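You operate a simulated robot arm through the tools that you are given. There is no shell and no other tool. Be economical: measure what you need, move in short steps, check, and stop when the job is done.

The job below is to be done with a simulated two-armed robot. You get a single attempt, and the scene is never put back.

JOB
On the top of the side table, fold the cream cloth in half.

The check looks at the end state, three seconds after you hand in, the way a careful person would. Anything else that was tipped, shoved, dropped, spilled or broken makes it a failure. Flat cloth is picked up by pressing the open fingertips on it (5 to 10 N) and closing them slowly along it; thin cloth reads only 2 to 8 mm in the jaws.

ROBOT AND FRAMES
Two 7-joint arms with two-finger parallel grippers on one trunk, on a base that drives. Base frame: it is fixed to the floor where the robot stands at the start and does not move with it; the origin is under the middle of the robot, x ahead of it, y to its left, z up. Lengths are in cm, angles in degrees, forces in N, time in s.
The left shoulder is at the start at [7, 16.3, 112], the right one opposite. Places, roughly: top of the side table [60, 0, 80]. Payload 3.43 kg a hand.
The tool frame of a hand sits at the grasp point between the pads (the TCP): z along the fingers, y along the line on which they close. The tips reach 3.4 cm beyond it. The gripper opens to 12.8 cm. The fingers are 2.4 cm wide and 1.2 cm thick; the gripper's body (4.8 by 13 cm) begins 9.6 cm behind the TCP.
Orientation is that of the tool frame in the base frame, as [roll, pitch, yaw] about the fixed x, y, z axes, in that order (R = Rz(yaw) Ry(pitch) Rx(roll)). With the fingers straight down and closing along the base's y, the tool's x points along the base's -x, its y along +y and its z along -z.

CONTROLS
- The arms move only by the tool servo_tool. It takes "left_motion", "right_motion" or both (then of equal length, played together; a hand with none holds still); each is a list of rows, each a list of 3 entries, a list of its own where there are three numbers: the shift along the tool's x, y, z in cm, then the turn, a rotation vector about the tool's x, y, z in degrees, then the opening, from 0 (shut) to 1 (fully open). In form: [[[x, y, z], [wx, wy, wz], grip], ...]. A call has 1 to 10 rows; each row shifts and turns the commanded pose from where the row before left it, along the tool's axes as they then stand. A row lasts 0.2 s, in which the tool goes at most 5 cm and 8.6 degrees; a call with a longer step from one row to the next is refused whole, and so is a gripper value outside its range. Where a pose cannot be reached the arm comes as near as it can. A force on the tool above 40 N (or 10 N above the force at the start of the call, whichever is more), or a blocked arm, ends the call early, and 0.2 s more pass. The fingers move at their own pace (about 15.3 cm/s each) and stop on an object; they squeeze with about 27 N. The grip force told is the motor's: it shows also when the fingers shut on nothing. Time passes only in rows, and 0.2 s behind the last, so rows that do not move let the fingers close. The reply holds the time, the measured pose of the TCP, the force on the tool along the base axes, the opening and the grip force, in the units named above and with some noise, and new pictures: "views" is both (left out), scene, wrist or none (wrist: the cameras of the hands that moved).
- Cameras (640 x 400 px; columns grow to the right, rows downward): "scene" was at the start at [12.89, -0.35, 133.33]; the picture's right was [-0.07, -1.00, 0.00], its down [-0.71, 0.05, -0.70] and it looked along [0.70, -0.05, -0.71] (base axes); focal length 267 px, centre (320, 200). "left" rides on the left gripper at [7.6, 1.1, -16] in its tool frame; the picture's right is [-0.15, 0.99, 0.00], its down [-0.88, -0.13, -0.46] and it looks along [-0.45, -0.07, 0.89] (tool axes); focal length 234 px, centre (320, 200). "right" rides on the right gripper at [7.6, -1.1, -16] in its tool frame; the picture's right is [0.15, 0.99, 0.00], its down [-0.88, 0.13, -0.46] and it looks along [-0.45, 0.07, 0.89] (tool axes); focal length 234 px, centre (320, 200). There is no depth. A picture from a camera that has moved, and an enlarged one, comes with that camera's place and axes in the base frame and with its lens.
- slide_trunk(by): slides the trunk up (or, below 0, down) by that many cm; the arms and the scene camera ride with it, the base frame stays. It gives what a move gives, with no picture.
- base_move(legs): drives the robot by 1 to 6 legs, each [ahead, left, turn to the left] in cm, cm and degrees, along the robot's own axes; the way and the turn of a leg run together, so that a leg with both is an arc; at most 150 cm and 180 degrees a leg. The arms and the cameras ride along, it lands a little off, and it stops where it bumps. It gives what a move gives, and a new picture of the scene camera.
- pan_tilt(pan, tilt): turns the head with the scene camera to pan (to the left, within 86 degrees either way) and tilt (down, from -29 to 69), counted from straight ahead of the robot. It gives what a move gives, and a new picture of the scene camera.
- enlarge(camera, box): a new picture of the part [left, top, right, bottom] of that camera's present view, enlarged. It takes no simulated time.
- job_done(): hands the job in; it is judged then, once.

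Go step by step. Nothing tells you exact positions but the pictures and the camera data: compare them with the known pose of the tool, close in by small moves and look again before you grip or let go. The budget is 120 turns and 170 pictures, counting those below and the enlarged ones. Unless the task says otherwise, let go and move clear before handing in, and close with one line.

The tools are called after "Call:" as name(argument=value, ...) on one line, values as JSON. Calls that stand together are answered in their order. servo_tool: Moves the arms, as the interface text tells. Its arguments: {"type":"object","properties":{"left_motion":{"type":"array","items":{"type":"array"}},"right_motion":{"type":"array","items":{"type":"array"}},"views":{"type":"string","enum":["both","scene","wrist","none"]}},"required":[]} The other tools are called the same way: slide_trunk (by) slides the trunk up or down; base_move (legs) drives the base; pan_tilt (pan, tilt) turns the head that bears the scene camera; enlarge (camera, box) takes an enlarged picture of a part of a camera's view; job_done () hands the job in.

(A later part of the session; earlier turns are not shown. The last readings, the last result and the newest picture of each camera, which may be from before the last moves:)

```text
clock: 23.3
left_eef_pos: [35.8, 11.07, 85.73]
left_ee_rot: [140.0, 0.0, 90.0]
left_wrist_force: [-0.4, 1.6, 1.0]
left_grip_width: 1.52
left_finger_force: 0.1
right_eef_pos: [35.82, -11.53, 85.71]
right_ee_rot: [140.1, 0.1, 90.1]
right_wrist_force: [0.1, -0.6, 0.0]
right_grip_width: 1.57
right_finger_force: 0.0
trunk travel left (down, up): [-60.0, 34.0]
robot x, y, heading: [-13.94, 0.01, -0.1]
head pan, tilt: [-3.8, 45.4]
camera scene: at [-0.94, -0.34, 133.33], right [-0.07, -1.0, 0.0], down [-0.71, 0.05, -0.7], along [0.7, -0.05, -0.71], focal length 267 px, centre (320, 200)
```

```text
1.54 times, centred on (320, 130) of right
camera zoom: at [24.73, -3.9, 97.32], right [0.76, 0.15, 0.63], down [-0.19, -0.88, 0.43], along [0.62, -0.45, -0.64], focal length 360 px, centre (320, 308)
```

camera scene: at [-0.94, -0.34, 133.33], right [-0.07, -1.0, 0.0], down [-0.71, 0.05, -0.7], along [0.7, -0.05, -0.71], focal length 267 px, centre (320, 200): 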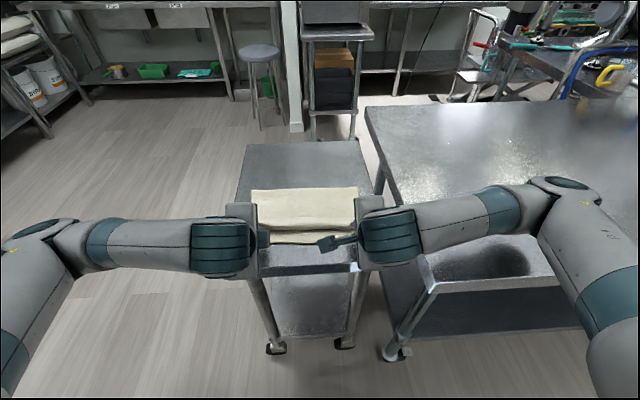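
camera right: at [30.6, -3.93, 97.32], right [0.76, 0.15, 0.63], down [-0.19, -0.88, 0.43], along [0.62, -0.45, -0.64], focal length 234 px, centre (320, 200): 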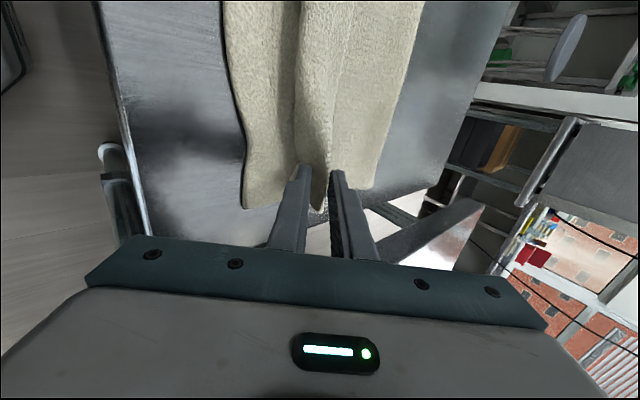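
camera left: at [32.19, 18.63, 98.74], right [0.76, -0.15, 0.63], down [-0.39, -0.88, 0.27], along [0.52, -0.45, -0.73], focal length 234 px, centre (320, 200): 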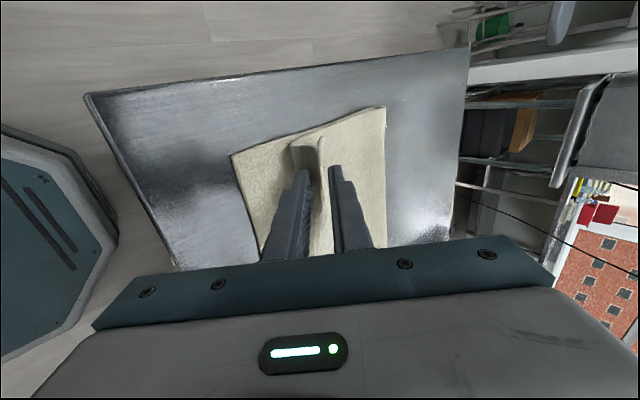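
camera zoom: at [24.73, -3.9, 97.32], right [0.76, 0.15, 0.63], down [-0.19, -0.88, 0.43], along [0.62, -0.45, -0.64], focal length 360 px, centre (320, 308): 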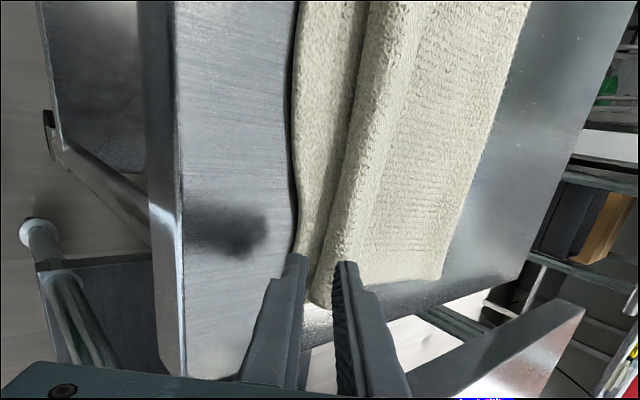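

The fingers are clear of the ridge now. I move the hands up and away and look at the cloth unobstructed.

Call:
slide_trunk(by=4)

Call:
base_move(legs=[[-8, 0, 0]])

Call:
servo_tool(right_motion=[[[0, 0, -2], [5, 0, 0], 0.12], [[-3, 0, -2], [5, 0, 0], 0.12], [[-4, 0, -2], [5, 0, 0], 0.12], [[-4, 0, -2], [5, 0, 0], 0.12]], left_motion=[[[0, 0, -2], [5, 0, 0], 0.12], [[3, 0, -2], [5, 0, 0], 0.12], [[4, 0, -2], [5, 0, 0], 0.12], [[4, 0, -2], [5, 0, 0], 0.12]])

Call:
enlarge(camera="scene", box=[220, 120, 400, 280])

```text
clock: 24.2
left_eef_pos: [35.69, 11.12, 89.76]
left_ee_rot: [140.1, 0.1, 90.0]
left_wrist_force: [-0.2, 0.7, -0.1]
left_grip_width: 1.53
left_finger_force: 0.0
right_eef_pos: [35.82, -11.63, 89.7]
right_ee_rot: [140.2, 0.0, 90.0]
right_wrist_force: [-0.5, 0.3, 0.4]
right_grip_width: 1.57
right_finger_force: 0.0
trunk travel left (down, up): [-64.0, 30.0]
robot x, y, heading: [-14.32, 0.48, -0.1]
head pan, tilt: [-3.8, 45.4]
```

```text
clock: 25.2
left_eef_pos: [27.63, 11.07, 89.8]
left_ee_rot: [140.1, 0.0, 90.0]
left_wrist_force: [0.1, -0.1, -0.2]
left_grip_width: 1.52
left_finger_force: 0.0
right_eef_pos: [27.77, -11.43, 89.86]
right_ee_rot: [140.0, 0.0, 90.2]
right_wrist_force: [-0.5, -0.3, -0.1]
right_grip_width: 1.55
right_finger_force: 0.1
trunk travel left (down, up): [-64.0, 30.0]
robot x, y, heading: [-21.94, 0.34, -0.2]
head pan, tilt: [-3.8, 45.4]
camera scene: at [-9.05, -0.32, 137.34], right [-0.07, -1.0, 0.0], down [-0.71, 0.05, -0.7], along [0.7, -0.05, -0.71], focal length 267 px, centre (320, 200)
```

scene: 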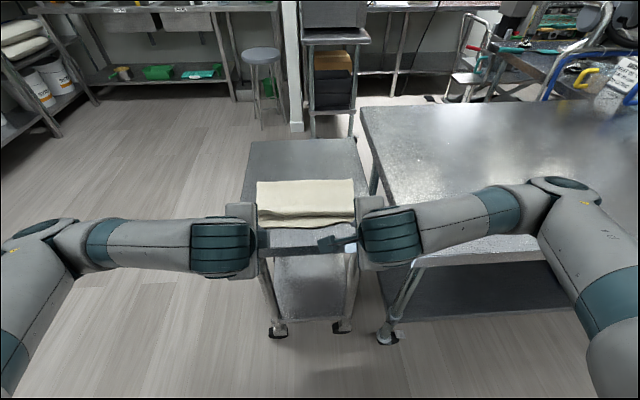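

```text
clock: 26.2
left_eef_pos: [24.59, 21.9, 96.68]
left_ee_rot: [160.2, 0.1, 89.8]
left_wrist_force: [-0.1, -1.0, 0.6]
left_grip_width: 1.55
left_finger_force: 0.1
left hand out of reach, approached as far as the arm can: row 2, 3
right_eef_pos: [24.43, -22.19, 96.56]
right_ee_rot: [160.1, -0.1, 90.1]
right_wrist_force: [0.0, -0.1, -0.7]
right_grip_width: 1.54
right_finger_force: 0.0
right hand out of reach, approached as far as the arm can: row 2
trunk travel left (down, up): [-64.0, 30.0]
robot x, y, heading: [-21.9, 0.22, 0.1]
head pan, tilt: [-3.8, 45.4]
camera scene: at [-9.15, -0.32, 137.35], right [-0.07, -1.0, 0.0], down [-0.71, 0.05, -0.7], along [0.7, -0.05, -0.71], focal length 267 px, centre (320, 200)
camera right: at [18.0, -14.51, 111.13], right [0.93, 0.15, 0.34], down [-0.03, -0.88, 0.47], along [0.37, -0.45, -0.81], focal length 234 px, centre (320, 200)
camera left: at [20.21, 29.41, 112.01], right [0.93, -0.15, 0.34], down [-0.28, -0.88, 0.38], along [0.24, -0.45, -0.86], focal length 234 px, centre (320, 200)
```

scene: 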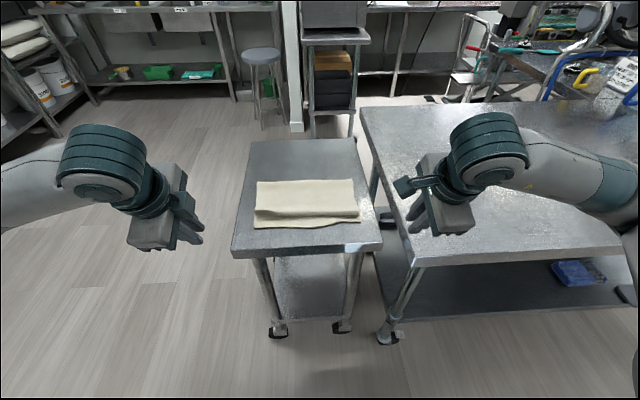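
right: 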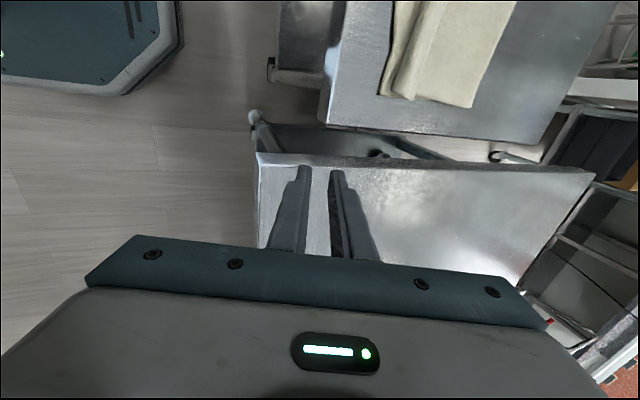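
left: 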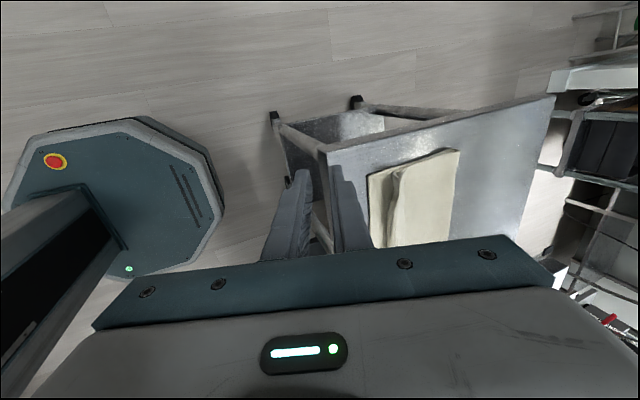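

```text
2.50 times, centred on (310, 200) of scene
camera zoom: at [-9.15, -0.32, 137.35], right [-0.07, -1.0, 0.0], down [-0.71, 0.05, -0.7], along [0.7, -0.05, -0.71], focal length 666 px, centre (345, 200)
```

zoom: 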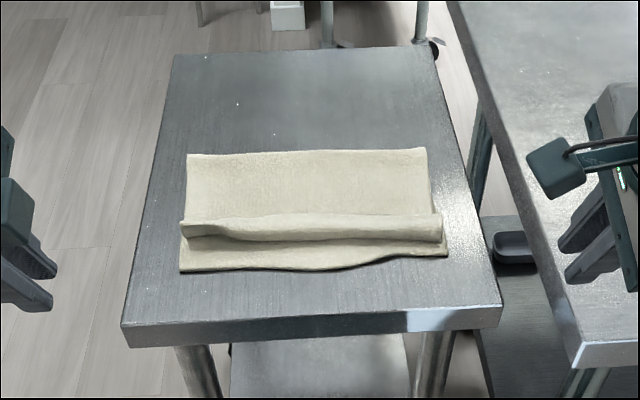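

The top layer stops about 4 cm short because its hem is rolled. I look closely at how the roll is curled.

Call:
enlarge(camera="left", box=[340, 130, 480, 240])

Call:
enlarge(camera="right", box=[350, 0, 530, 120])

Call:
enlarge(camera="scene", box=[245, 170, 370, 240])

```text
3.64 times, centred on (410, 185) of left
camera zoom: at [20.21, 29.41, 112.01], right [0.93, -0.15, 0.34], down [-0.28, -0.88, 0.38], along [0.24, -0.45, -0.86], focal length 852 px, centre (-7, 254)
```

zoom: 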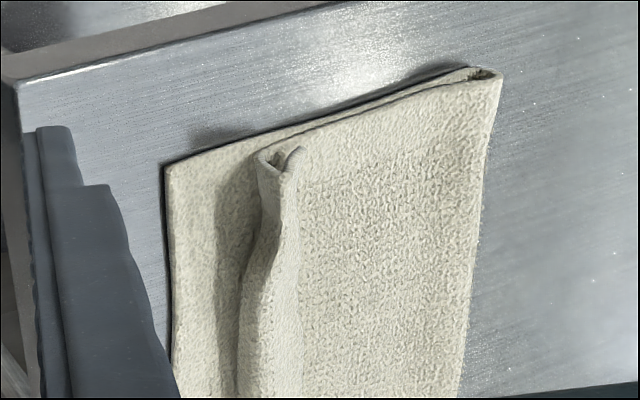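

```text
3.33 times, centred on (440, 60) of right
camera zoom: at [18.0, -14.51, 111.13], right [0.93, 0.15, 0.34], down [-0.03, -0.88, 0.47], along [0.37, -0.45, -0.81], focal length 781 px, centre (-80, 667)
```

zoom: 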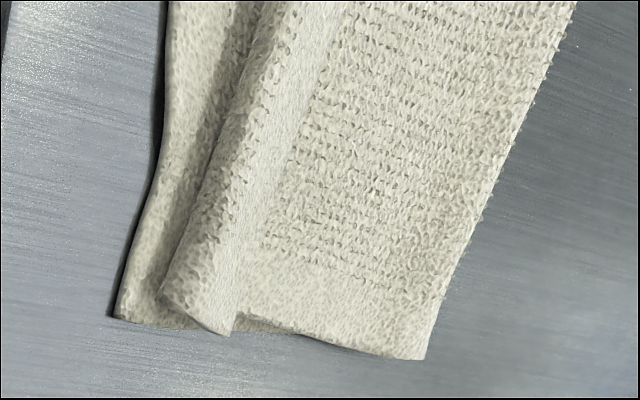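

```text
5.12 times, centred on (308, 205) of scene
camera zoom: at [-9.15, -0.32, 137.35], right [-0.07, -1.0, 0.0], down [-0.71, 0.05, -0.7], along [0.7, -0.05, -0.71], focal length 1365 px, centre (384, 174)
```

zoom: 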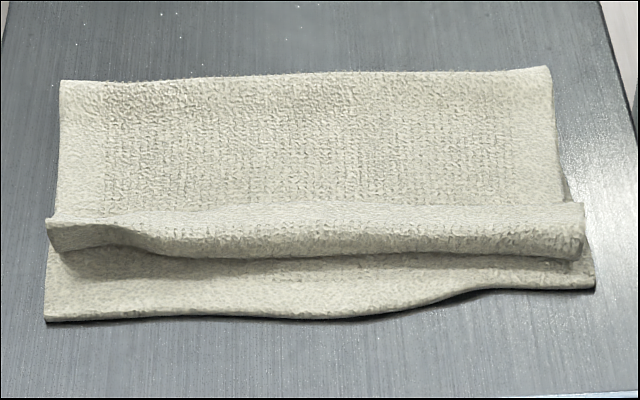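

The flap at the far-side hem lies folded back on top of the layer (its edge at x≈43–44), so I'll rake it forward with open fingers from the far side toward the robot. First I set both hands vertical with the fingers closing along y.

Call:
servo_tool(right_motion=[[[0, 0, 0], [5, 0, 0], 0.5], [[0, 0, 0], [5, 0, 0], 0.5], [[0, 0, 0], [5, 0, 0], 0.5], [[0, 0, 0], [5, 0, 0], 0.5], [[0, 0, 0], [0, 0, -8.2], 0.5], [[0, 0, 0], [0, 0, -8.2], 0.5], [[0, 0, 0], [0, 0, -8.2], 0.5], [[0, 0, 0], [0, 0, -8.2], 0.5], [[0, 0, 0], [0, 0, -8.2], 0.5], [[0, 0, 0], [0, 0, -8.2], 0.5]], left_motion=[[[0, 0, 0], [5, 0, 0], 0.5], [[0, 0, 0], [5, 0, 0], 0.5], [[0, 0, 0], [5, 0, 0], 0.5], [[0, 0, 0], [5, 0, 0], 0.5], [[0, 0, 0], [0, 0, -8.2], 0.5], [[0, 0, 0], [0, 0, -8.2], 0.5], [[0, 0, 0], [0, 0, -8.2], 0.5], [[0, 0, 0], [0, 0, -8.2], 0.5], [[0, 0, 0], [0, 0, -8.2], 0.5], [[0, 0, 0], [0, 0, -8.2], 0.5]], views="none")

Call:
servo_tool(right_motion=[[[0, 0, 0], [0, 0, -8.2], 0.5], [[0, 0, 0], [0, 0, -8.2], 0.5], [[0, 0, 0], [0, 0, -8.2], 0.5], [[0, 0, 0], [0, 0, -8.2], 0.5], [[0, 0, 0], [0, 0, -8], 0.5]], left_motion=[[[0, 0, 0], [0, 0, -8.2], 0.5], [[0, 0, 0], [0, 0, -8.2], 0.5], [[0, 0, 0], [0, 0, -8.2], 0.5], [[0, 0, 0], [0, 0, -8.2], 0.5], [[0, 0, 0], [0, 0, -8], 0.5]], views="none")

```text
clock: 28.4
left_eef_pos: [24.94, 21.64, 96.48]
left_ee_rot: [180.0, 0.0, 139.2]
left_wrist_force: [0.0, -0.1, 0.7]
left_grip_width: 6.39
left_finger_force: 0.0
right_eef_pos: [24.53, -22.07, 96.45]
right_ee_rot: [-179.9, 0.0, 139.5]
right_wrist_force: [-0.7, -0.5, 1.1]
right_grip_width: 6.39
right_finger_force: 0.1
trunk travel left (down, up): [-64.0, 30.0]
robot x, y, heading: [-21.89, 0.16, -0.1]
head pan, tilt: [-3.8, 45.4]
```

```text
clock: 29.6
left_eef_pos: [24.83, 21.71, 96.42]
left_ee_rot: [180.0, -0.1, -179.9]
left_wrist_force: [-0.6, 0.0, 0.0]
left_grip_width: 6.4
left_finger_force: 0.0
right_eef_pos: [24.52, -22.12, 96.48]
right_ee_rot: [-180.0, -0.1, -179.6]
right_wrist_force: [-0.2, 0.1, -0.2]
right_grip_width: 6.43
right_finger_force: 0.1
trunk travel left (down, up): [-64.0, 30.0]
robot x, y, heading: [-21.78, -0.11, 0.0]
head pan, tilt: [-3.8, 45.4]
```

Now over the top layer behind the flap: hands to x≈49, y≈±8, then lowered partway.

Call:
servo_tool(right_motion=[[[-4.1, 2.35, 0], [0, 0, 0], 0.7], [[-4.1, 2.35, 0], [0, 0, 0], 0.7], [[-4.1, 2.35, 0], [0, 0, 0], 0.7], [[-4.1, 2.35, 0], [0, 0, 0], 0.7], [[-4.1, 2.35, 0], [0, 0, 0], 0.7], [[-4.1, 2.35, 0], [0, 0, 0], 0.7], [[0, 0, 3], [0, 0, 0], 0.7], [[0, 0, 3], [0, 0, 0], 0.7], [[0, 0, 3], [0, 0, 0], 0.7], [[0, 0, 0], [0, 0, 0], 0.7]], left_motion=[[[-4.05, -2.28, 0], [0, 0, 0], 0.7], [[-4.05, -2.28, 0], [0, 0, 0], 0.7], [[-4.05, -2.28, 0], [0, 0, 0], 0.7], [[-4.05, -2.28, 0], [0, 0, 0], 0.7], [[-4.05, -2.28, 0], [0, 0, 0], 0.7], [[-4.05, -2.28, 0], [0, 0, 0], 0.7], [[0, 0, 3], [0, 0, 0], 0.7], [[0, 0, 3], [0, 0, 0], 0.7], [[0, 0, 3], [0, 0, 0], 0.7], [[0, 0, 0], [0, 0, 0], 0.7]])

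```text
clock: 31.8
left_eef_pos: [49.13, 7.91, 87.31]
left_ee_rot: [180.0, 0.0, -180.0]
left_wrist_force: [0.2, 0.5, -0.2]
left_grip_width: 8.97
left_finger_force: 0.1
right_eef_pos: [48.95, -7.84, 87.58]
right_ee_rot: [-180.0, 0.0, -179.8]
right_wrist_force: [0.3, 0.5, 0.7]
right_grip_width: 8.95
right_finger_force: 0.2
trunk travel left (down, up): [-64.0, 30.0]
robot x, y, heading: [-22.03, 0.1, -0.2]
head pan, tilt: [-3.8, 45.4]
camera scene: at [-8.98, -0.31, 137.34], right [-0.07, -1.0, 0.0], down [-0.71, 0.05, -0.7], along [0.7, -0.05, -0.71], focal length 267 px, centre (320, 200)
camera right: at [41.51, -8.98, 103.53], right [-0.15, 0.99, 0.0], down [0.88, 0.13, 0.46], along [0.45, 0.07, -0.89], focal length 234 px, centre (320, 200)
camera left: at [41.6, 9.11, 103.32], right [0.15, 0.99, 0.0], down [0.88, -0.13, 0.46], along [0.45, -0.07, -0.89], focal length 234 px, centre (320, 200)
```

scene: 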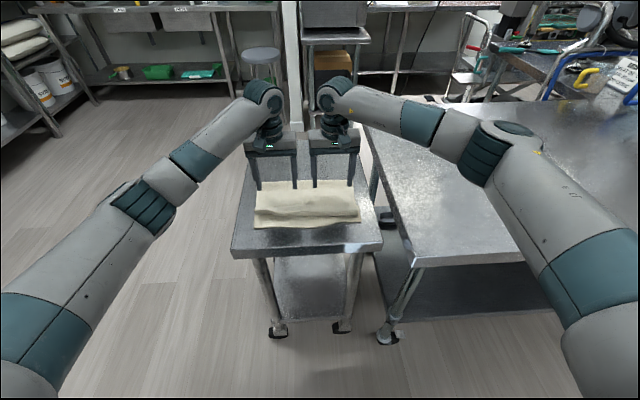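
right: 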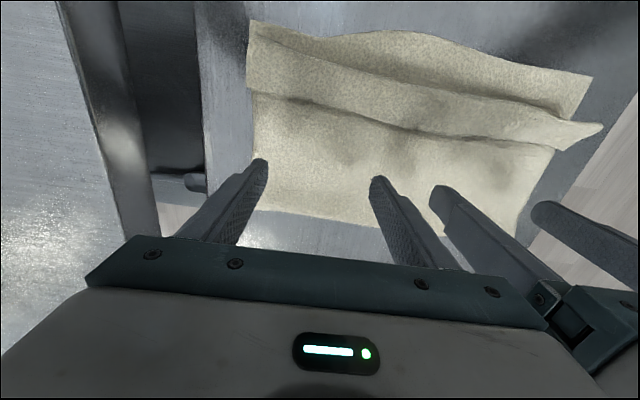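
left: 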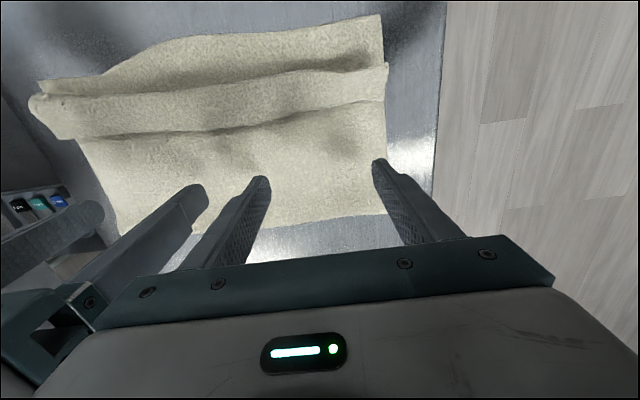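

I can see the flap lying folded back on top with its free edge at x≈43–44. I lower the fingertips to just touch the top layer behind it and creep forward to the flap edge.

Call:
servo_tool(right_motion=[[[0.5, 0, 1.5], [0, 0, 0], 0.7], [[0.5, 0, 1.2], [0, 0, 0], 0.7], [[0.5, 0, 0.3], [0, 0, 0], 0.7], [[0.7, 0, 0], [0, 0, 0], 0.7]], left_motion=[[[0.5, 0, 1.5], [0, 0, 0], 0.7], [[0.5, 0, 1.2], [0, 0, 0], 0.7], [[0.5, 0, 0.1], [0, 0, 0], 0.7], [[0.7, 0, 0], [0, 0, 0], 0.7]], views="wrist")

```text
clock: 32.8
left_eef_pos: [46.94, 8.03, 84.57]
left_ee_rot: [179.9, -0.1, 180.0]
left_wrist_force: [0.1, -0.8, -0.1]
left_grip_width: 8.98
left_finger_force: 0.0
right_eef_pos: [46.81, -7.97, 84.48]
right_ee_rot: [180.0, -0.2, -179.7]
right_wrist_force: [0.2, 0.6, 1.0]
right_grip_width: 8.94
right_finger_force: 0.1
trunk travel left (down, up): [-64.0, 30.0]
robot x, y, heading: [-22.05, -0.16, -0.0]
head pan, tilt: [-3.8, 45.4]
camera right: at [39.24, -9.0, 100.42], right [-0.15, 0.99, 0.0], down [0.88, 0.13, 0.45], along [0.45, 0.07, -0.89], focal length 234 px, centre (320, 200)
camera left: at [39.41, 9.16, 100.58], right [0.15, 0.99, 0.0], down [0.88, -0.13, 0.45], along [0.45, -0.07, -0.89], focal length 234 px, centre (320, 200)
```

right: 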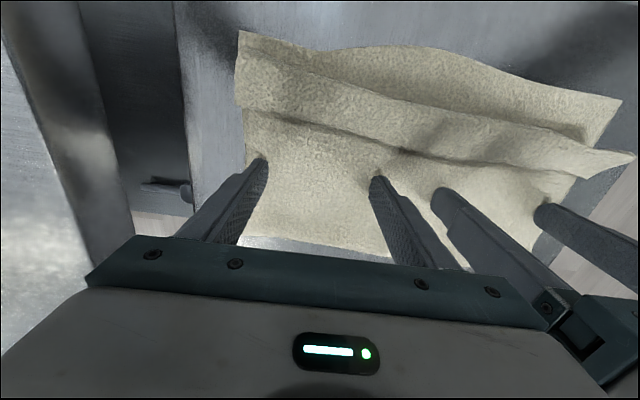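
left: 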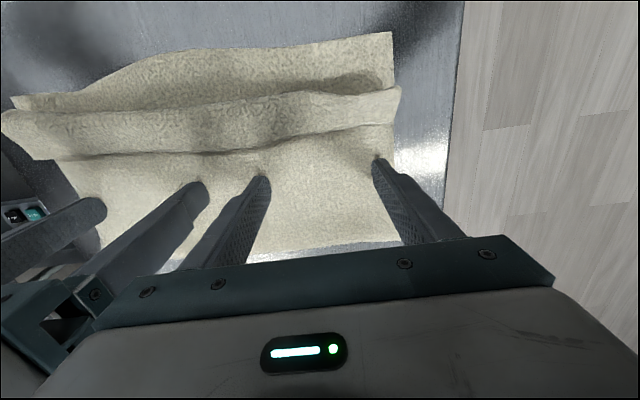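

The tips dimple the puffy top layer slightly; I raise them 0.5 cm and push forward against the flap edge.

Call:
servo_tool(right_motion=[[[-0.3, 0, -0.5], [0, 0, 0], 0.7], [[0.8, 0, 0], [0, 0, 0], 0.7], [[0.8, 0, 0], [0, 0, 0], 0.7], [[0.8, 0, 0], [0, 0, 0], 0.7]], left_motion=[[[-0.3, 0, -0.5], [0, 0, 0], 0.7], [[0.8, 0, 0], [0, 0, 0], 0.7], [[0.8, 0, 0], [0, 0, 0], 0.7], [[0.8, 0, 0], [0, 0, 0], 0.7]], views="wrist")

```text
clock: 33.8
left_eef_pos: [44.8, 8.02, 85.11]
left_ee_rot: [180.0, -0.1, -180.0]
left_wrist_force: [0.2, -0.1, -0.1]
left_grip_width: 8.97
left_finger_force: 0.0
right_eef_pos: [44.83, -8.03, 85.02]
right_ee_rot: [-180.0, 0.0, -179.9]
right_wrist_force: [-0.3, 1.0, 0.5]
right_grip_width: 8.99
right_finger_force: 0.0
trunk travel left (down, up): [-64.0, 30.0]
robot x, y, heading: [-21.77, 0.06, -0.2]
head pan, tilt: [-3.8, 45.4]
camera right: at [37.3, -9.12, 100.97], right [-0.15, 0.99, 0.0], down [0.88, 0.13, 0.45], along [0.45, 0.07, -0.89], focal length 234 px, centre (320, 200)
camera left: at [37.29, 9.06, 101.01], right [0.15, 0.99, 0.0], down [0.88, -0.13, 0.45], along [0.45, -0.07, -0.89], focal length 234 px, centre (320, 200)
```

right: 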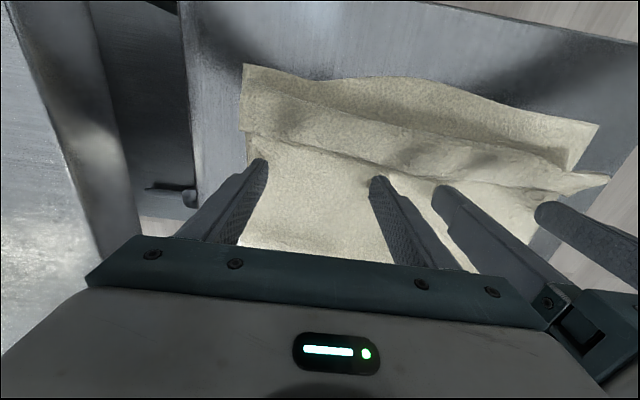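
left: 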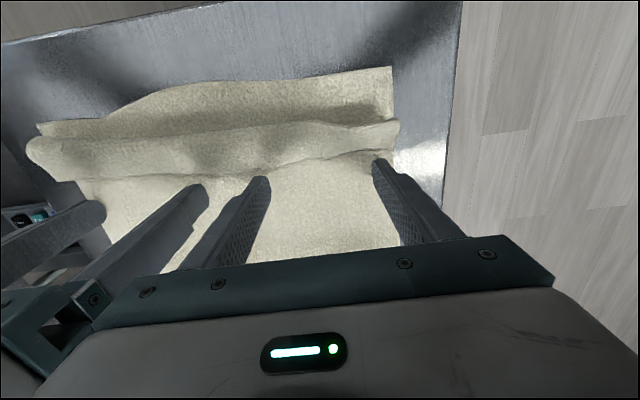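

Fingertips are at the flap's edge. I push forward another 2 cm.

Call:
servo_tool(right_motion=[[[0.7, 0, 0], [0, 0, 0], 0.7], [[0.7, 0, 0], [0, 0, 0], 0.7], [[0.7, 0, 0], [0, 0, 0], 0.7]], left_motion=[[[0.7, 0, 0], [0, 0, 0], 0.7], [[0.7, 0, 0], [0, 0, 0], 0.7], [[0.7, 0, 0], [0, 0, 0], 0.7]], views="wrist")

```text
clock: 34.6
left_eef_pos: [42.68, 8.1, 85.05]
left_ee_rot: [-180.0, -0.1, -179.9]
left_wrist_force: [-0.2, -0.3, 0.1]
left_grip_width: 8.97
left_finger_force: 0.0
right_eef_pos: [42.39, -8.14, 84.79]
right_ee_rot: [180.0, -0.1, -179.7]
right_wrist_force: [0.8, 0.5, 0.3]
right_grip_width: 8.96
right_finger_force: 0.1
trunk travel left (down, up): [-64.0, 30.0]
robot x, y, heading: [-21.8, -0.06, -0.0]
head pan, tilt: [-3.8, 45.4]
camera right: at [35.09, -9.18, 100.91], right [-0.15, 0.99, 0.0], down [0.88, 0.13, 0.45], along [0.45, 0.07, -0.89], focal length 234 px, centre (320, 200)
camera left: at [35.19, 9.12, 101.18], right [0.15, 0.99, 0.0], down [0.88, -0.13, 0.45], along [0.45, -0.07, -0.89], focal length 234 px, centre (320, 200)
```

right: 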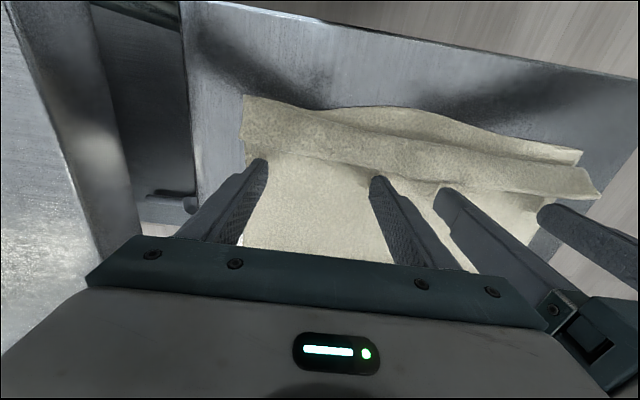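
left: 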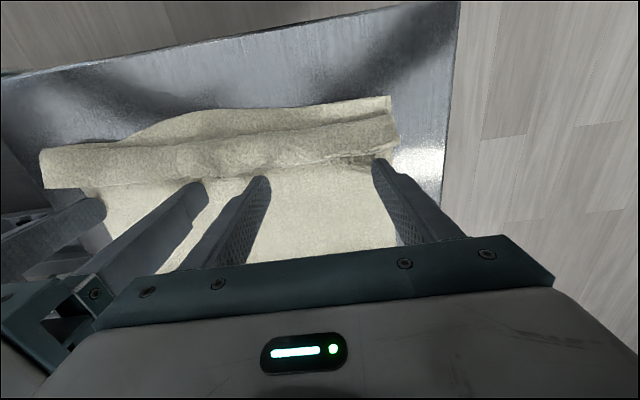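

The flap is lifting and moving forward. I continue 2.4 cm, rising slightly to tip it over.

Call:
servo_tool(right_motion=[[[0.8, 0, -0.2], [0, 0, 0], 0.7], [[0.8, 0, -0.2], [0, 0, 0], 0.7], [[0.8, 0, -0.2], [0, 0, 0], 0.7]], left_motion=[[[0.8, 0, -0.2], [0, 0, 0], 0.7], [[0.8, 0, -0.2], [0, 0, 0], 0.7], [[0.8, 0, -0.2], [0, 0, 0], 0.7]])

Call:
enlarge(camera="scene", box=[220, 130, 400, 250])

```text
clock: 35.4
left_eef_pos: [40.43, 8.1, 85.68]
left_ee_rot: [180.0, -0.1, 179.9]
left_wrist_force: [0.0, 0.2, 0.5]
left_grip_width: 8.93
left_finger_force: 0.2
right_eef_pos: [40.05, -8.06, 85.57]
right_ee_rot: [-179.8, -0.1, -180.0]
right_wrist_force: [-0.6, 1.0, 0.2]
right_grip_width: 8.94
right_finger_force: 0.1
trunk travel left (down, up): [-64.0, 30.0]
robot x, y, heading: [-21.94, 0.22, -0.2]
head pan, tilt: [-3.8, 45.4]
camera scene: at [-8.95, -0.31, 137.33], right [-0.07, -1.0, 0.0], down [-0.71, 0.05, -0.7], along [0.7, -0.05, -0.71], focal length 267 px, centre (320, 200)
camera right: at [32.69, -9.13, 101.53], right [-0.15, 0.99, 0.0], down [0.88, 0.13, 0.45], along [0.45, 0.07, -0.89], focal length 234 px, centre (320, 200)
camera left: at [32.8, 9.18, 101.7], right [0.15, 0.99, 0.0], down [0.88, -0.13, 0.45], along [0.45, -0.07, -0.89], focal length 234 px, centre (320, 200)
```

scene: 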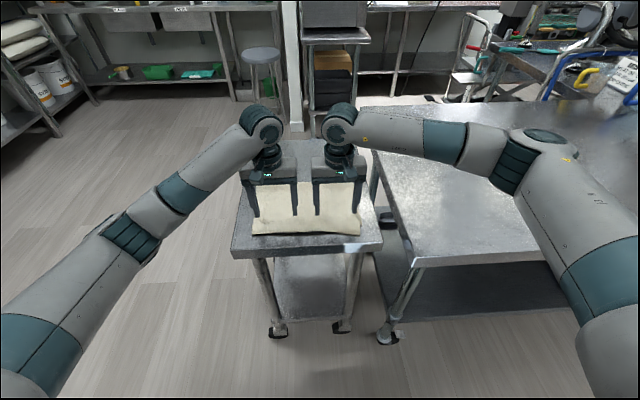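
right: 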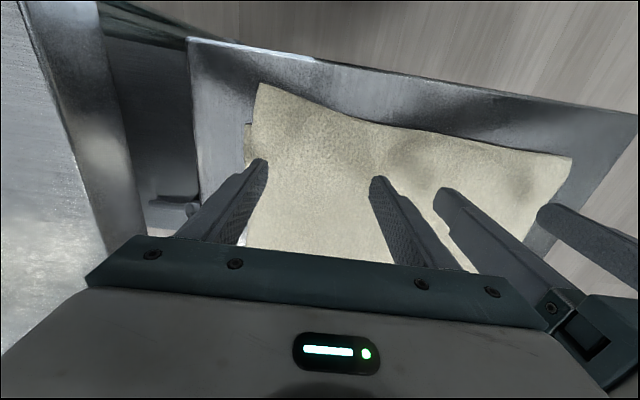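
left: 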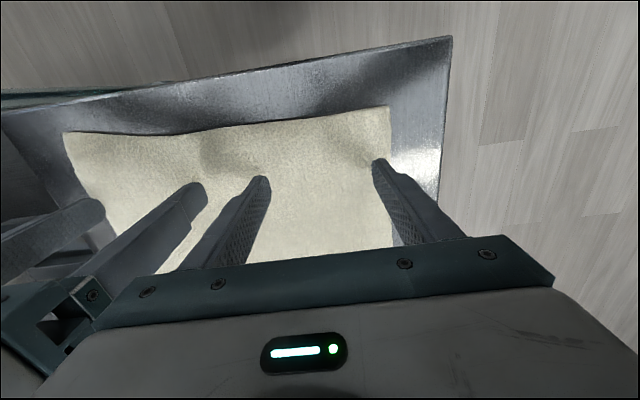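

```text
3.33 times, centred on (310, 190) of scene
camera zoom: at [-8.95, -0.31, 137.33], right [-0.07, -1.0, 0.0], down [-0.71, 0.05, -0.7], along [0.7, -0.05, -0.71], focal length 888 px, centre (353, 233)
```

zoom: 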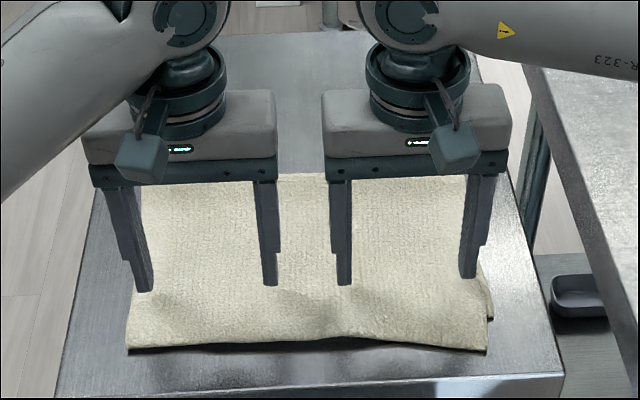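

The hem flipped over and now lies flat on the near edge. I lift the hands straight up and clear to inspect.

Call:
servo_tool(right_motion=[[[0, 0, -1.5], [0, 0, 0], 0.7], [[0, 0, -3], [0, 0, 0], 0.7], [[0, 0, -4], [0, 0, 0], 0.7], [[0, 0, -4], [0, 0, 0], 0.7], [[0, -4, 0], [0, 0, 0], 0.7], [[0, -4, 0], [0, 0, 0], 0.7], [[0, -4, 0], [0, 0, 0], 0.7], [[0, -4, 0], [0, 0, 0], 0.7]], left_motion=[[[0, 0, -1.5], [0, 0, 0], 0.7], [[0, 0, -3], [0, 0, 0], 0.7], [[0, 0, -4], [0, 0, 0], 0.7], [[0, 0, -4], [0, 0, 0], 0.7], [[0, 4, 0], [0, 0, 0], 0.7], [[0, 4, 0], [0, 0, 0], 0.7], [[0, 4, 0], [0, 0, 0], 0.7], [[0, 4, 0], [0, 0, 0], 0.7]])

Call:
enlarge(camera="scene", box=[220, 150, 400, 260])

```text
clock: 37.2
left_eef_pos: [40.34, 24.0, 98.28]
left_ee_rot: [-179.9, -0.1, 179.8]
left_wrist_force: [0.2, -0.5, 0.4]
left_grip_width: 8.98
left_finger_force: 0.1
right_eef_pos: [40.46, -24.09, 97.92]
right_ee_rot: [-180.0, 0.0, -179.9]
right_wrist_force: [-0.6, -0.1, -0.1]
right_grip_width: 8.98
right_finger_force: 0.0
trunk travel left (down, up): [-64.0, 30.0]
robot x, y, heading: [-22.19, 0.03, -0.3]
head pan, tilt: [-3.8, 45.4]
camera scene: at [-9.01, -0.33, 137.34], right [-0.07, -1.0, 0.0], down [-0.71, 0.05, -0.7], along [0.7, -0.05, -0.71], focal length 267 px, centre (320, 200)
camera right: at [32.96, -25.23, 113.97], right [-0.15, 0.99, 0.0], down [0.88, 0.13, 0.46], along [0.45, 0.07, -0.89], focal length 234 px, centre (320, 200)
camera left: at [32.82, 25.13, 114.21], right [0.15, 0.99, 0.0], down [0.88, -0.13, 0.45], along [0.45, -0.07, -0.89], focal length 234 px, centre (320, 200)
```

scene: 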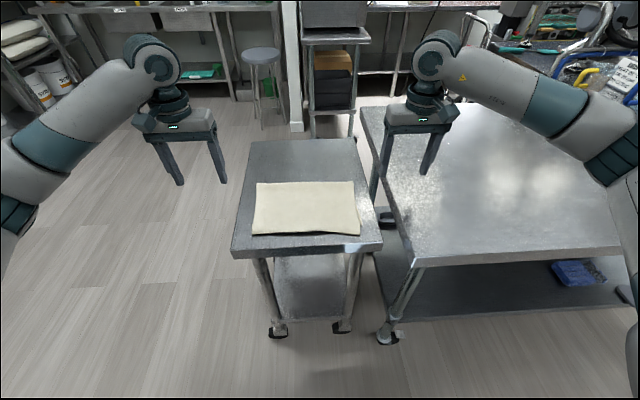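
right: 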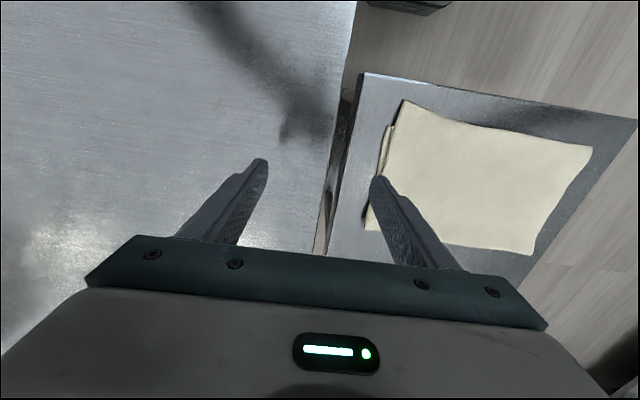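
left: 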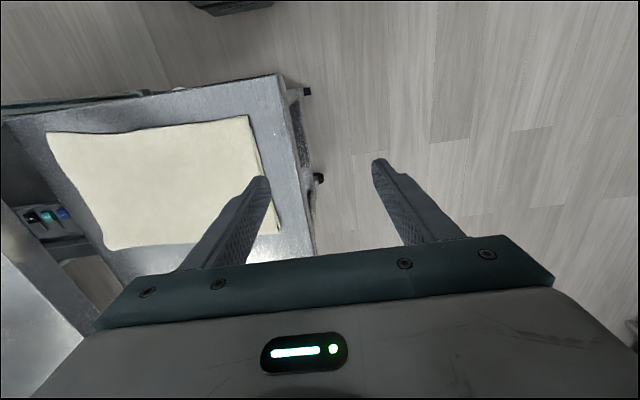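

```text
3.56 times, centred on (310, 205) of scene
camera zoom: at [-9.01, -0.33, 137.34], right [-0.07, -1.0, 0.0], down [-0.71, 0.05, -0.7], along [0.7, -0.05, -0.71], focal length 948 px, centre (356, 182)
```

zoom: 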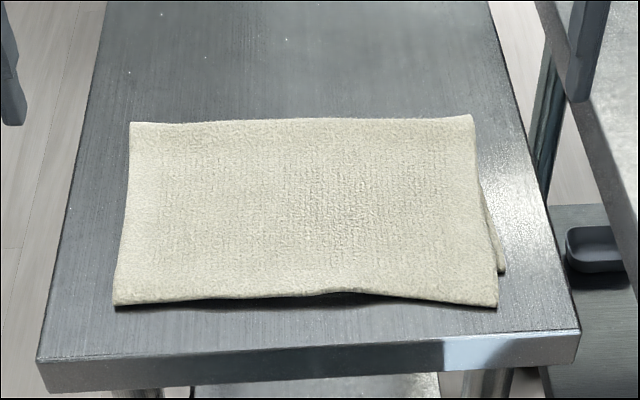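

The fold is clean, but the near edge of the top layer overshoots the bottom one by about 2 cm on the left and 3.5 cm on the right (fold line at x≈54–55 rather than 56). I'll press lightly on the top layer near the fold and drag it away from the robot to even it out.

Call:
servo_tool(right_motion=[[[0, 4, 0], [0, 0, 0], 0.7], [[0, 4, 0], [0, 0, 0], 0.7], [[-3, 4, 0], [0, 0, 0], 0.7], [[-3, 4, 0], [0, 0, 0], 0.7], [[-2.5, 0, 3], [0, 0, 0], 0.7], [[0, 0, 4], [0, 0, 0], 0.7], [[0, 0, 4], [0, 0, 0], 0.7], [[0, 0, 1.8], [0, 0, 0], 0.7], [[0, 0, 0.5], [0, 0, 0], 0.7]], left_motion=[[[0, -4, 0], [0, 0, 0], 0.7], [[0, -4, 0], [0, 0, 0], 0.7], [[-3, -4, 0], [0, 0, 0], 0.7], [[-3, -4, 0], [0, 0, 0], 0.7], [[-2.7, 0, 3], [0, 0, 0], 0.7], [[0, 0, 4], [0, 0, 0], 0.7], [[0, 0, 4], [0, 0, 0], 0.7], [[0, 0, 2], [0, 0, 0], 0.7], [[0, 0, 0.6], [0, 0, 0], 0.7]], views="wrist")

```text
clock: 39.2
left_eef_pos: [49.11, 7.99, 84.72]
left_ee_rot: [-180.0, -0.2, -180.0]
left_wrist_force: [0.4, -0.3, 0.1]
left_grip_width: 8.97
left_finger_force: 0.0
right_eef_pos: [48.89, -8.17, 84.82]
right_ee_rot: [-179.9, 0.1, -179.9]
right_wrist_force: [0.0, -0.6, -0.6]
right_grip_width: 8.96
right_finger_force: 0.0
trunk travel left (down, up): [-64.0, 30.0]
robot x, y, heading: [-21.69, -0.18, -0.1]
head pan, tilt: [-3.8, 45.4]
camera right: at [41.35, -9.16, 100.78], right [-0.15, 0.99, 0.0], down [0.88, 0.13, 0.45], along [0.45, 0.07, -0.89], focal length 234 px, centre (320, 200)
camera left: at [41.63, 9.2, 100.62], right [0.15, 0.99, 0.0], down [0.88, -0.13, 0.45], along [0.45, -0.07, -0.89], focal length 234 px, centre (320, 200)
```

right: 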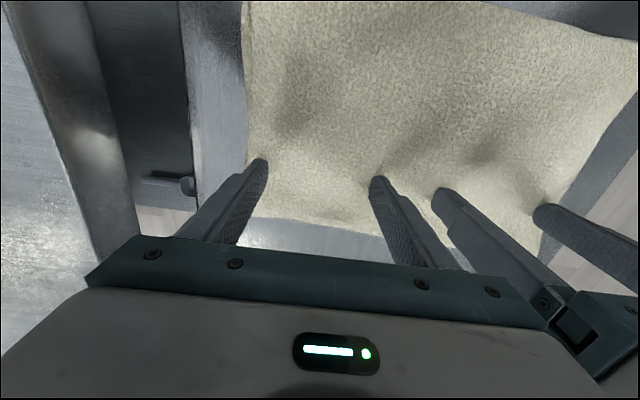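
left: 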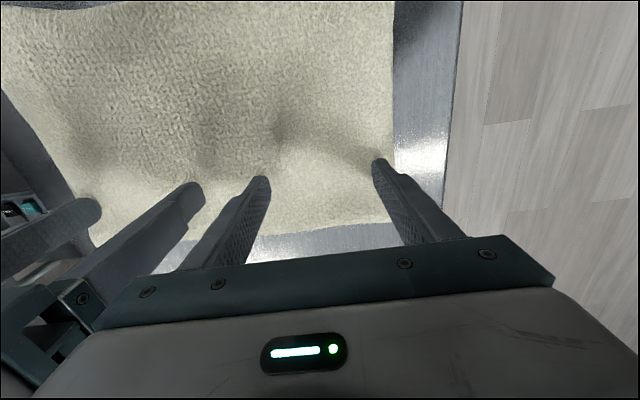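

The tips dimple the top layer. I press a hair more and drag about 1.5–2 cm away, then look.

Call:
servo_tool(right_motion=[[[0, 0, 0.4], [0, 0, 0], 0.7], [[-0.7, 0, 0], [0, 0, 0], 0.7], [[-0.7, 0, 0], [0, 0, 0], 0.7], [[-0.6, 0, 0], [0, 0, 0], 0.7]], left_motion=[[[0, 0, 0.3], [0, 0, 0], 0.7], [[-0.5, 0, 0], [0, 0, 0], 0.7], [[-0.5, 0, 0], [0, 0, 0], 0.7], [[-0.5, 0, 0], [0, 0, 0], 0.7]], views="wrist")

Call:
enlarge(camera="scene", box=[220, 150, 400, 260])

```text
clock: 40.2
left_eef_pos: [50.49, 7.97, 84.41]
left_ee_rot: [180.0, -0.2, 180.0]
left_wrist_force: [-0.4, -0.4, 2.6]
left_grip_width: 8.96
left_finger_force: 0.0
right_eef_pos: [50.79, -7.91, 84.42]
right_ee_rot: [-179.9, -0.1, -179.8]
right_wrist_force: [-0.6, 0.4, 0.9]
right_grip_width: 8.95
right_finger_force: 0.1
trunk travel left (down, up): [-64.0, 30.0]
robot x, y, heading: [-21.72, -0.11, -0.2]
head pan, tilt: [-3.8, 45.4]
camera right: at [43.23, -9.05, 100.38], right [-0.15, 0.99, 0.0], down [0.88, 0.13, 0.45], along [0.45, 0.07, -0.89], focal length 234 px, centre (320, 200)
camera left: at [43.04, 9.1, 100.29], right [0.15, 0.99, 0.0], down [0.88, -0.13, 0.45], along [0.45, -0.07, -0.89], focal length 234 px, centre (320, 200)
```

right: 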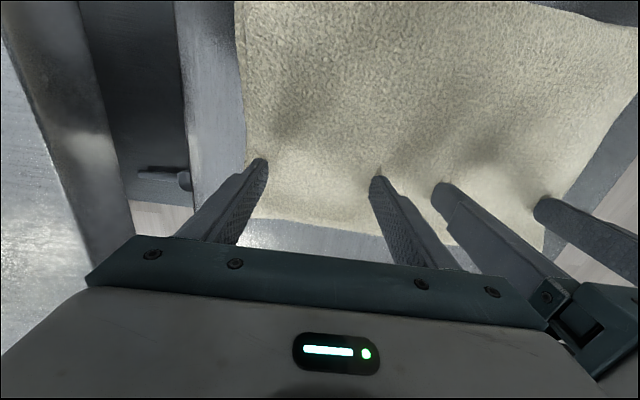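
left: 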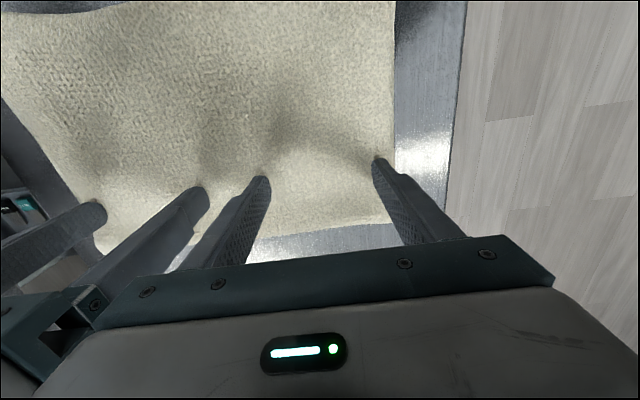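

```text
3.56 times, centred on (310, 205) of scene
camera zoom: at [-8.94, -0.33, 137.33], right [-0.07, -1.0, 0.0], down [-0.71, 0.05, -0.7], along [0.7, -0.05, -0.71], focal length 948 px, centre (356, 182)
```

zoom: 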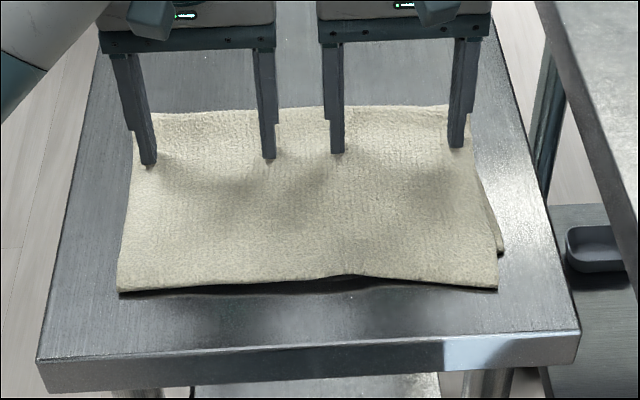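

That moved both layers together (2.6 N is too much: the bottom slides on the table). I'll retry with a much lighter touch so only the top layer slips: raise, go back, and stroke with the right hand alone, which has the larger overshoot.

Call:
servo_tool(right_motion=[[[0, 0, -1.5], [0, 0, 0], 0.7], [[2.5, 0, 0], [0, 0, 0], 0.7], [[2.3, 0, 0], [0, 0, 0], 0.7], [[0, 0, 1.15], [0, 0, 0], 0.7], [[-0.7, 0, 0], [0, 0, 0], 0.7], [[-0.7, 0, 0], [0, 0, 0], 0.7], [[-0.7, 0, 0], [0, 0, 0], 0.7], [[-0.7, 0, 0], [0, 0, 0], 0.7]], left_motion=[[[0, 0, -1.5], [0, 0, 0], 0.7], [[0, 0, -2], [0, 0, 0], 0.7], [[0, 0, -3], [0, 0, 0], 0.7], [[0, 0, 0], [0, 0, 0], 0.7], [[0, 0, 0], [0, 0, 0], 0.7], [[0, 0, 0], [0, 0, 0], 0.7], [[0, 0, 0], [0, 0, 0], 0.7], [[0, 0, 0], [0, 0, 0], 0.7]], views="none")

Call:
enlarge(camera="scene", box=[220, 150, 400, 260])

```text
clock: 42.0
left_eef_pos: [50.71, 8.08, 90.84]
left_ee_rot: [-179.9, -0.1, -180.0]
left_wrist_force: [-0.1, -0.2, 0.4]
left_grip_width: 8.94
left_finger_force: 0.1
right_eef_pos: [48.77, -8.15, 84.76]
right_ee_rot: [-179.9, -0.1, -179.8]
right_wrist_force: [0.2, -0.4, -0.1]
right_grip_width: 8.95
right_finger_force: 0.0
trunk travel left (down, up): [-64.0, 30.0]
robot x, y, heading: [-21.52, -0.05, -0.1]
head pan, tilt: [-3.8, 45.4]
```

```text
3.56 times, centred on (310, 205) of scene
camera zoom: at [-8.91, -0.3, 137.33], right [-0.07, -1.0, 0.0], down [-0.71, 0.05, -0.7], along [0.7, -0.05, -0.71], focal length 948 px, centre (356, 182)
```

zoom: 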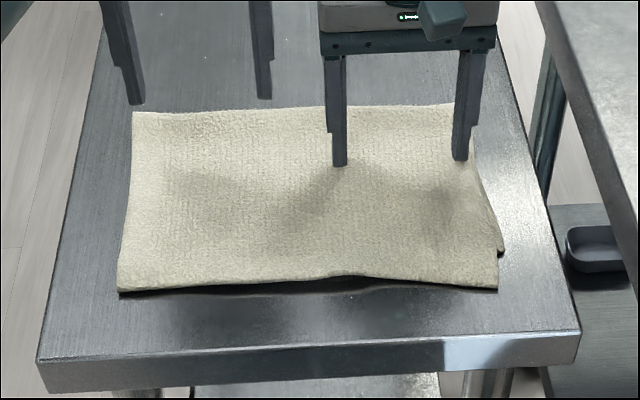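

The feather-light stroke did nothing. New approach: pin the exposed sliver of the bottom layer at the right near corner with the right hand, and drag the top layer with the left. First I position the right hand, nearly closed, above that sliver.

Call:
servo_tool(right_motion=[[[0, 0, -2], [0, 0, 0], 0.5], [[0, 0, -2], [0, 0, 0], 0.3], [[3, -2.5, 0], [0, 0, 0], 0.05], [[3, -2.5, 0], [0, 0, 0], 0.05], [[2.6, -2.6, 0], [0, 0, 0], 0.05], [[0, 0, 1.5], [0, 0, 0], 0.05], [[0, 0, 0], [0, 0, 0], 0.05]], views="wrist")

```text
clock: 43.6
left_eef_pos: [50.55, 7.99, 90.82]
left_ee_rot: [179.9, -0.1, -180.0]
left_wrist_force: [-0.5, -0.6, -0.1]
left_grip_width: 8.97
left_finger_force: 0.1
right_eef_pos: [40.2, -15.64, 87.27]
right_ee_rot: [-180.0, 0.0, -179.9]
right_wrist_force: [0.3, -0.4, 0.1]
right_grip_width: 0.64
right_finger_force: 0.0
trunk travel left (down, up): [-64.0, 30.0]
robot x, y, heading: [-21.77, -0.13, -0.1]
head pan, tilt: [-3.8, 45.4]
camera right: at [32.62, -16.67, 103.25], right [-0.15, 0.99, 0.0], down [0.88, 0.13, 0.46], along [0.45, 0.07, -0.89], focal length 234 px, centre (320, 200)
```

right: 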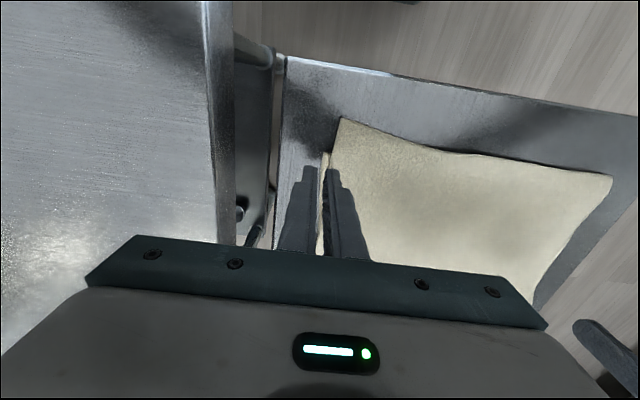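

The sliver of the bottom layer lies at y≈−15.3…−14.4 near x≈40. I shift the right hand 0.35 cm outward and press the finger on it, while bringing the left hand above the middle.

Call:
servo_tool(right_motion=[[[0, -0.35, 1], [0, 0, 0], 0.05], [[0, 0, 1], [0, 0, 0], 0.05], [[0, 0, 1], [0, 0, 0], 0.05], [[0, 0, 0.4], [0, 0, 0], 0.05], [[0, 0, 0.2], [0, 0, 0], 0.05], [[0, 0, 0], [0, 0, 0], 0.05]], left_motion=[[[0, 0, 0], [0, 0, 0], 0.7], [[0, -3, 0], [0, 0, 0], 0.7], [[1, -3, 0], [0, 0, 0], 0.7], [[1.5, -3, 1.5], [0, 0, 0], 0.7], [[1.5, 0, 1.5], [0, 0, 0], 0.7], [[0, 0, 1.5], [0, 0, 0], 0.7]])

```text
clock: 45.0
left_eef_pos: [46.68, -1.17, 86.52]
left_ee_rot: [180.0, 0.0, 180.0]
left_wrist_force: [0.4, 0.4, 0.1]
left_grip_width: 8.96
left_finger_force: 0.1
right_eef_pos: [40.18, -16.03, 83.79]
right_ee_rot: [179.9, 0.2, -179.9]
right_wrist_force: [1.1, -0.2, 20.5]
right_grip_width: 0.64
right_finger_force: 0.0
trunk travel left (down, up): [-64.0, 30.0]
robot x, y, heading: [-21.63, -0.12, -0.1]
head pan, tilt: [-3.8, 45.4]
camera scene: at [-9.16, -0.35, 137.38], right [-0.07, -1.0, 0.0], down [-0.71, 0.05, -0.7], along [0.7, -0.05, -0.71], focal length 267 px, centre (320, 200)
camera right: at [32.6, -17.12, 99.77], right [-0.15, 0.99, 0.0], down [0.88, 0.13, 0.46], along [0.45, 0.07, -0.89], focal length 234 px, centre (320, 200)
camera left: at [39.06, -0.01, 102.45], right [0.15, 0.99, 0.0], down [0.88, -0.13, 0.46], along [0.45, -0.07, -0.89], focal length 234 px, centre (320, 200)
```

scene: 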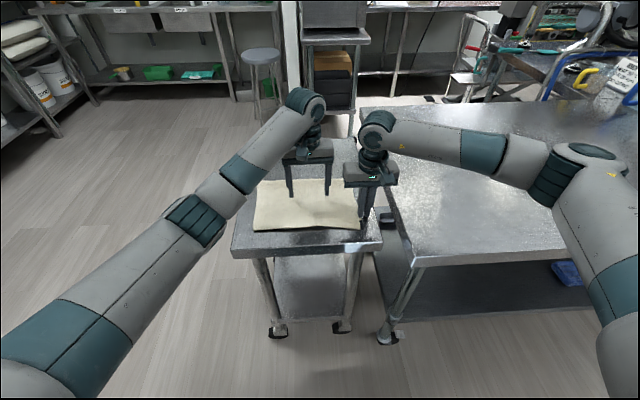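
right: 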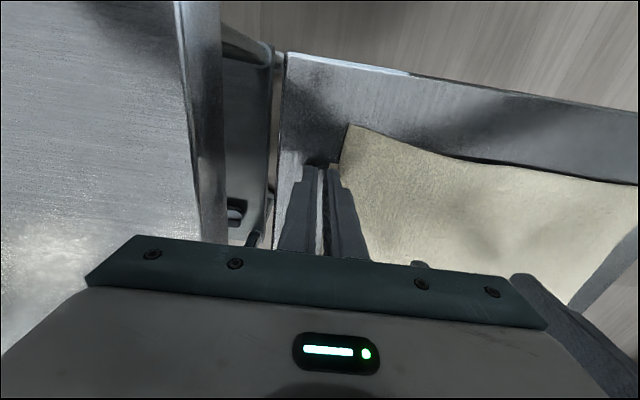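
left: 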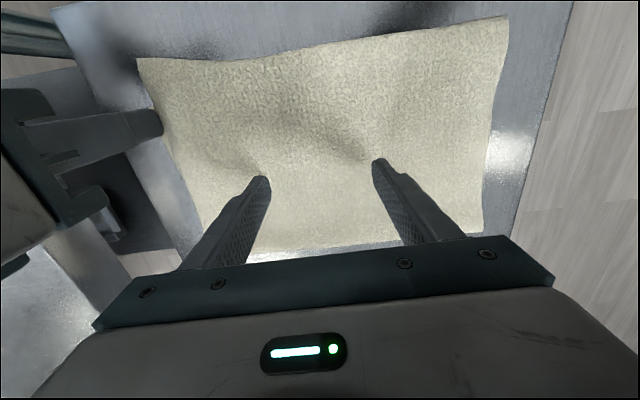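

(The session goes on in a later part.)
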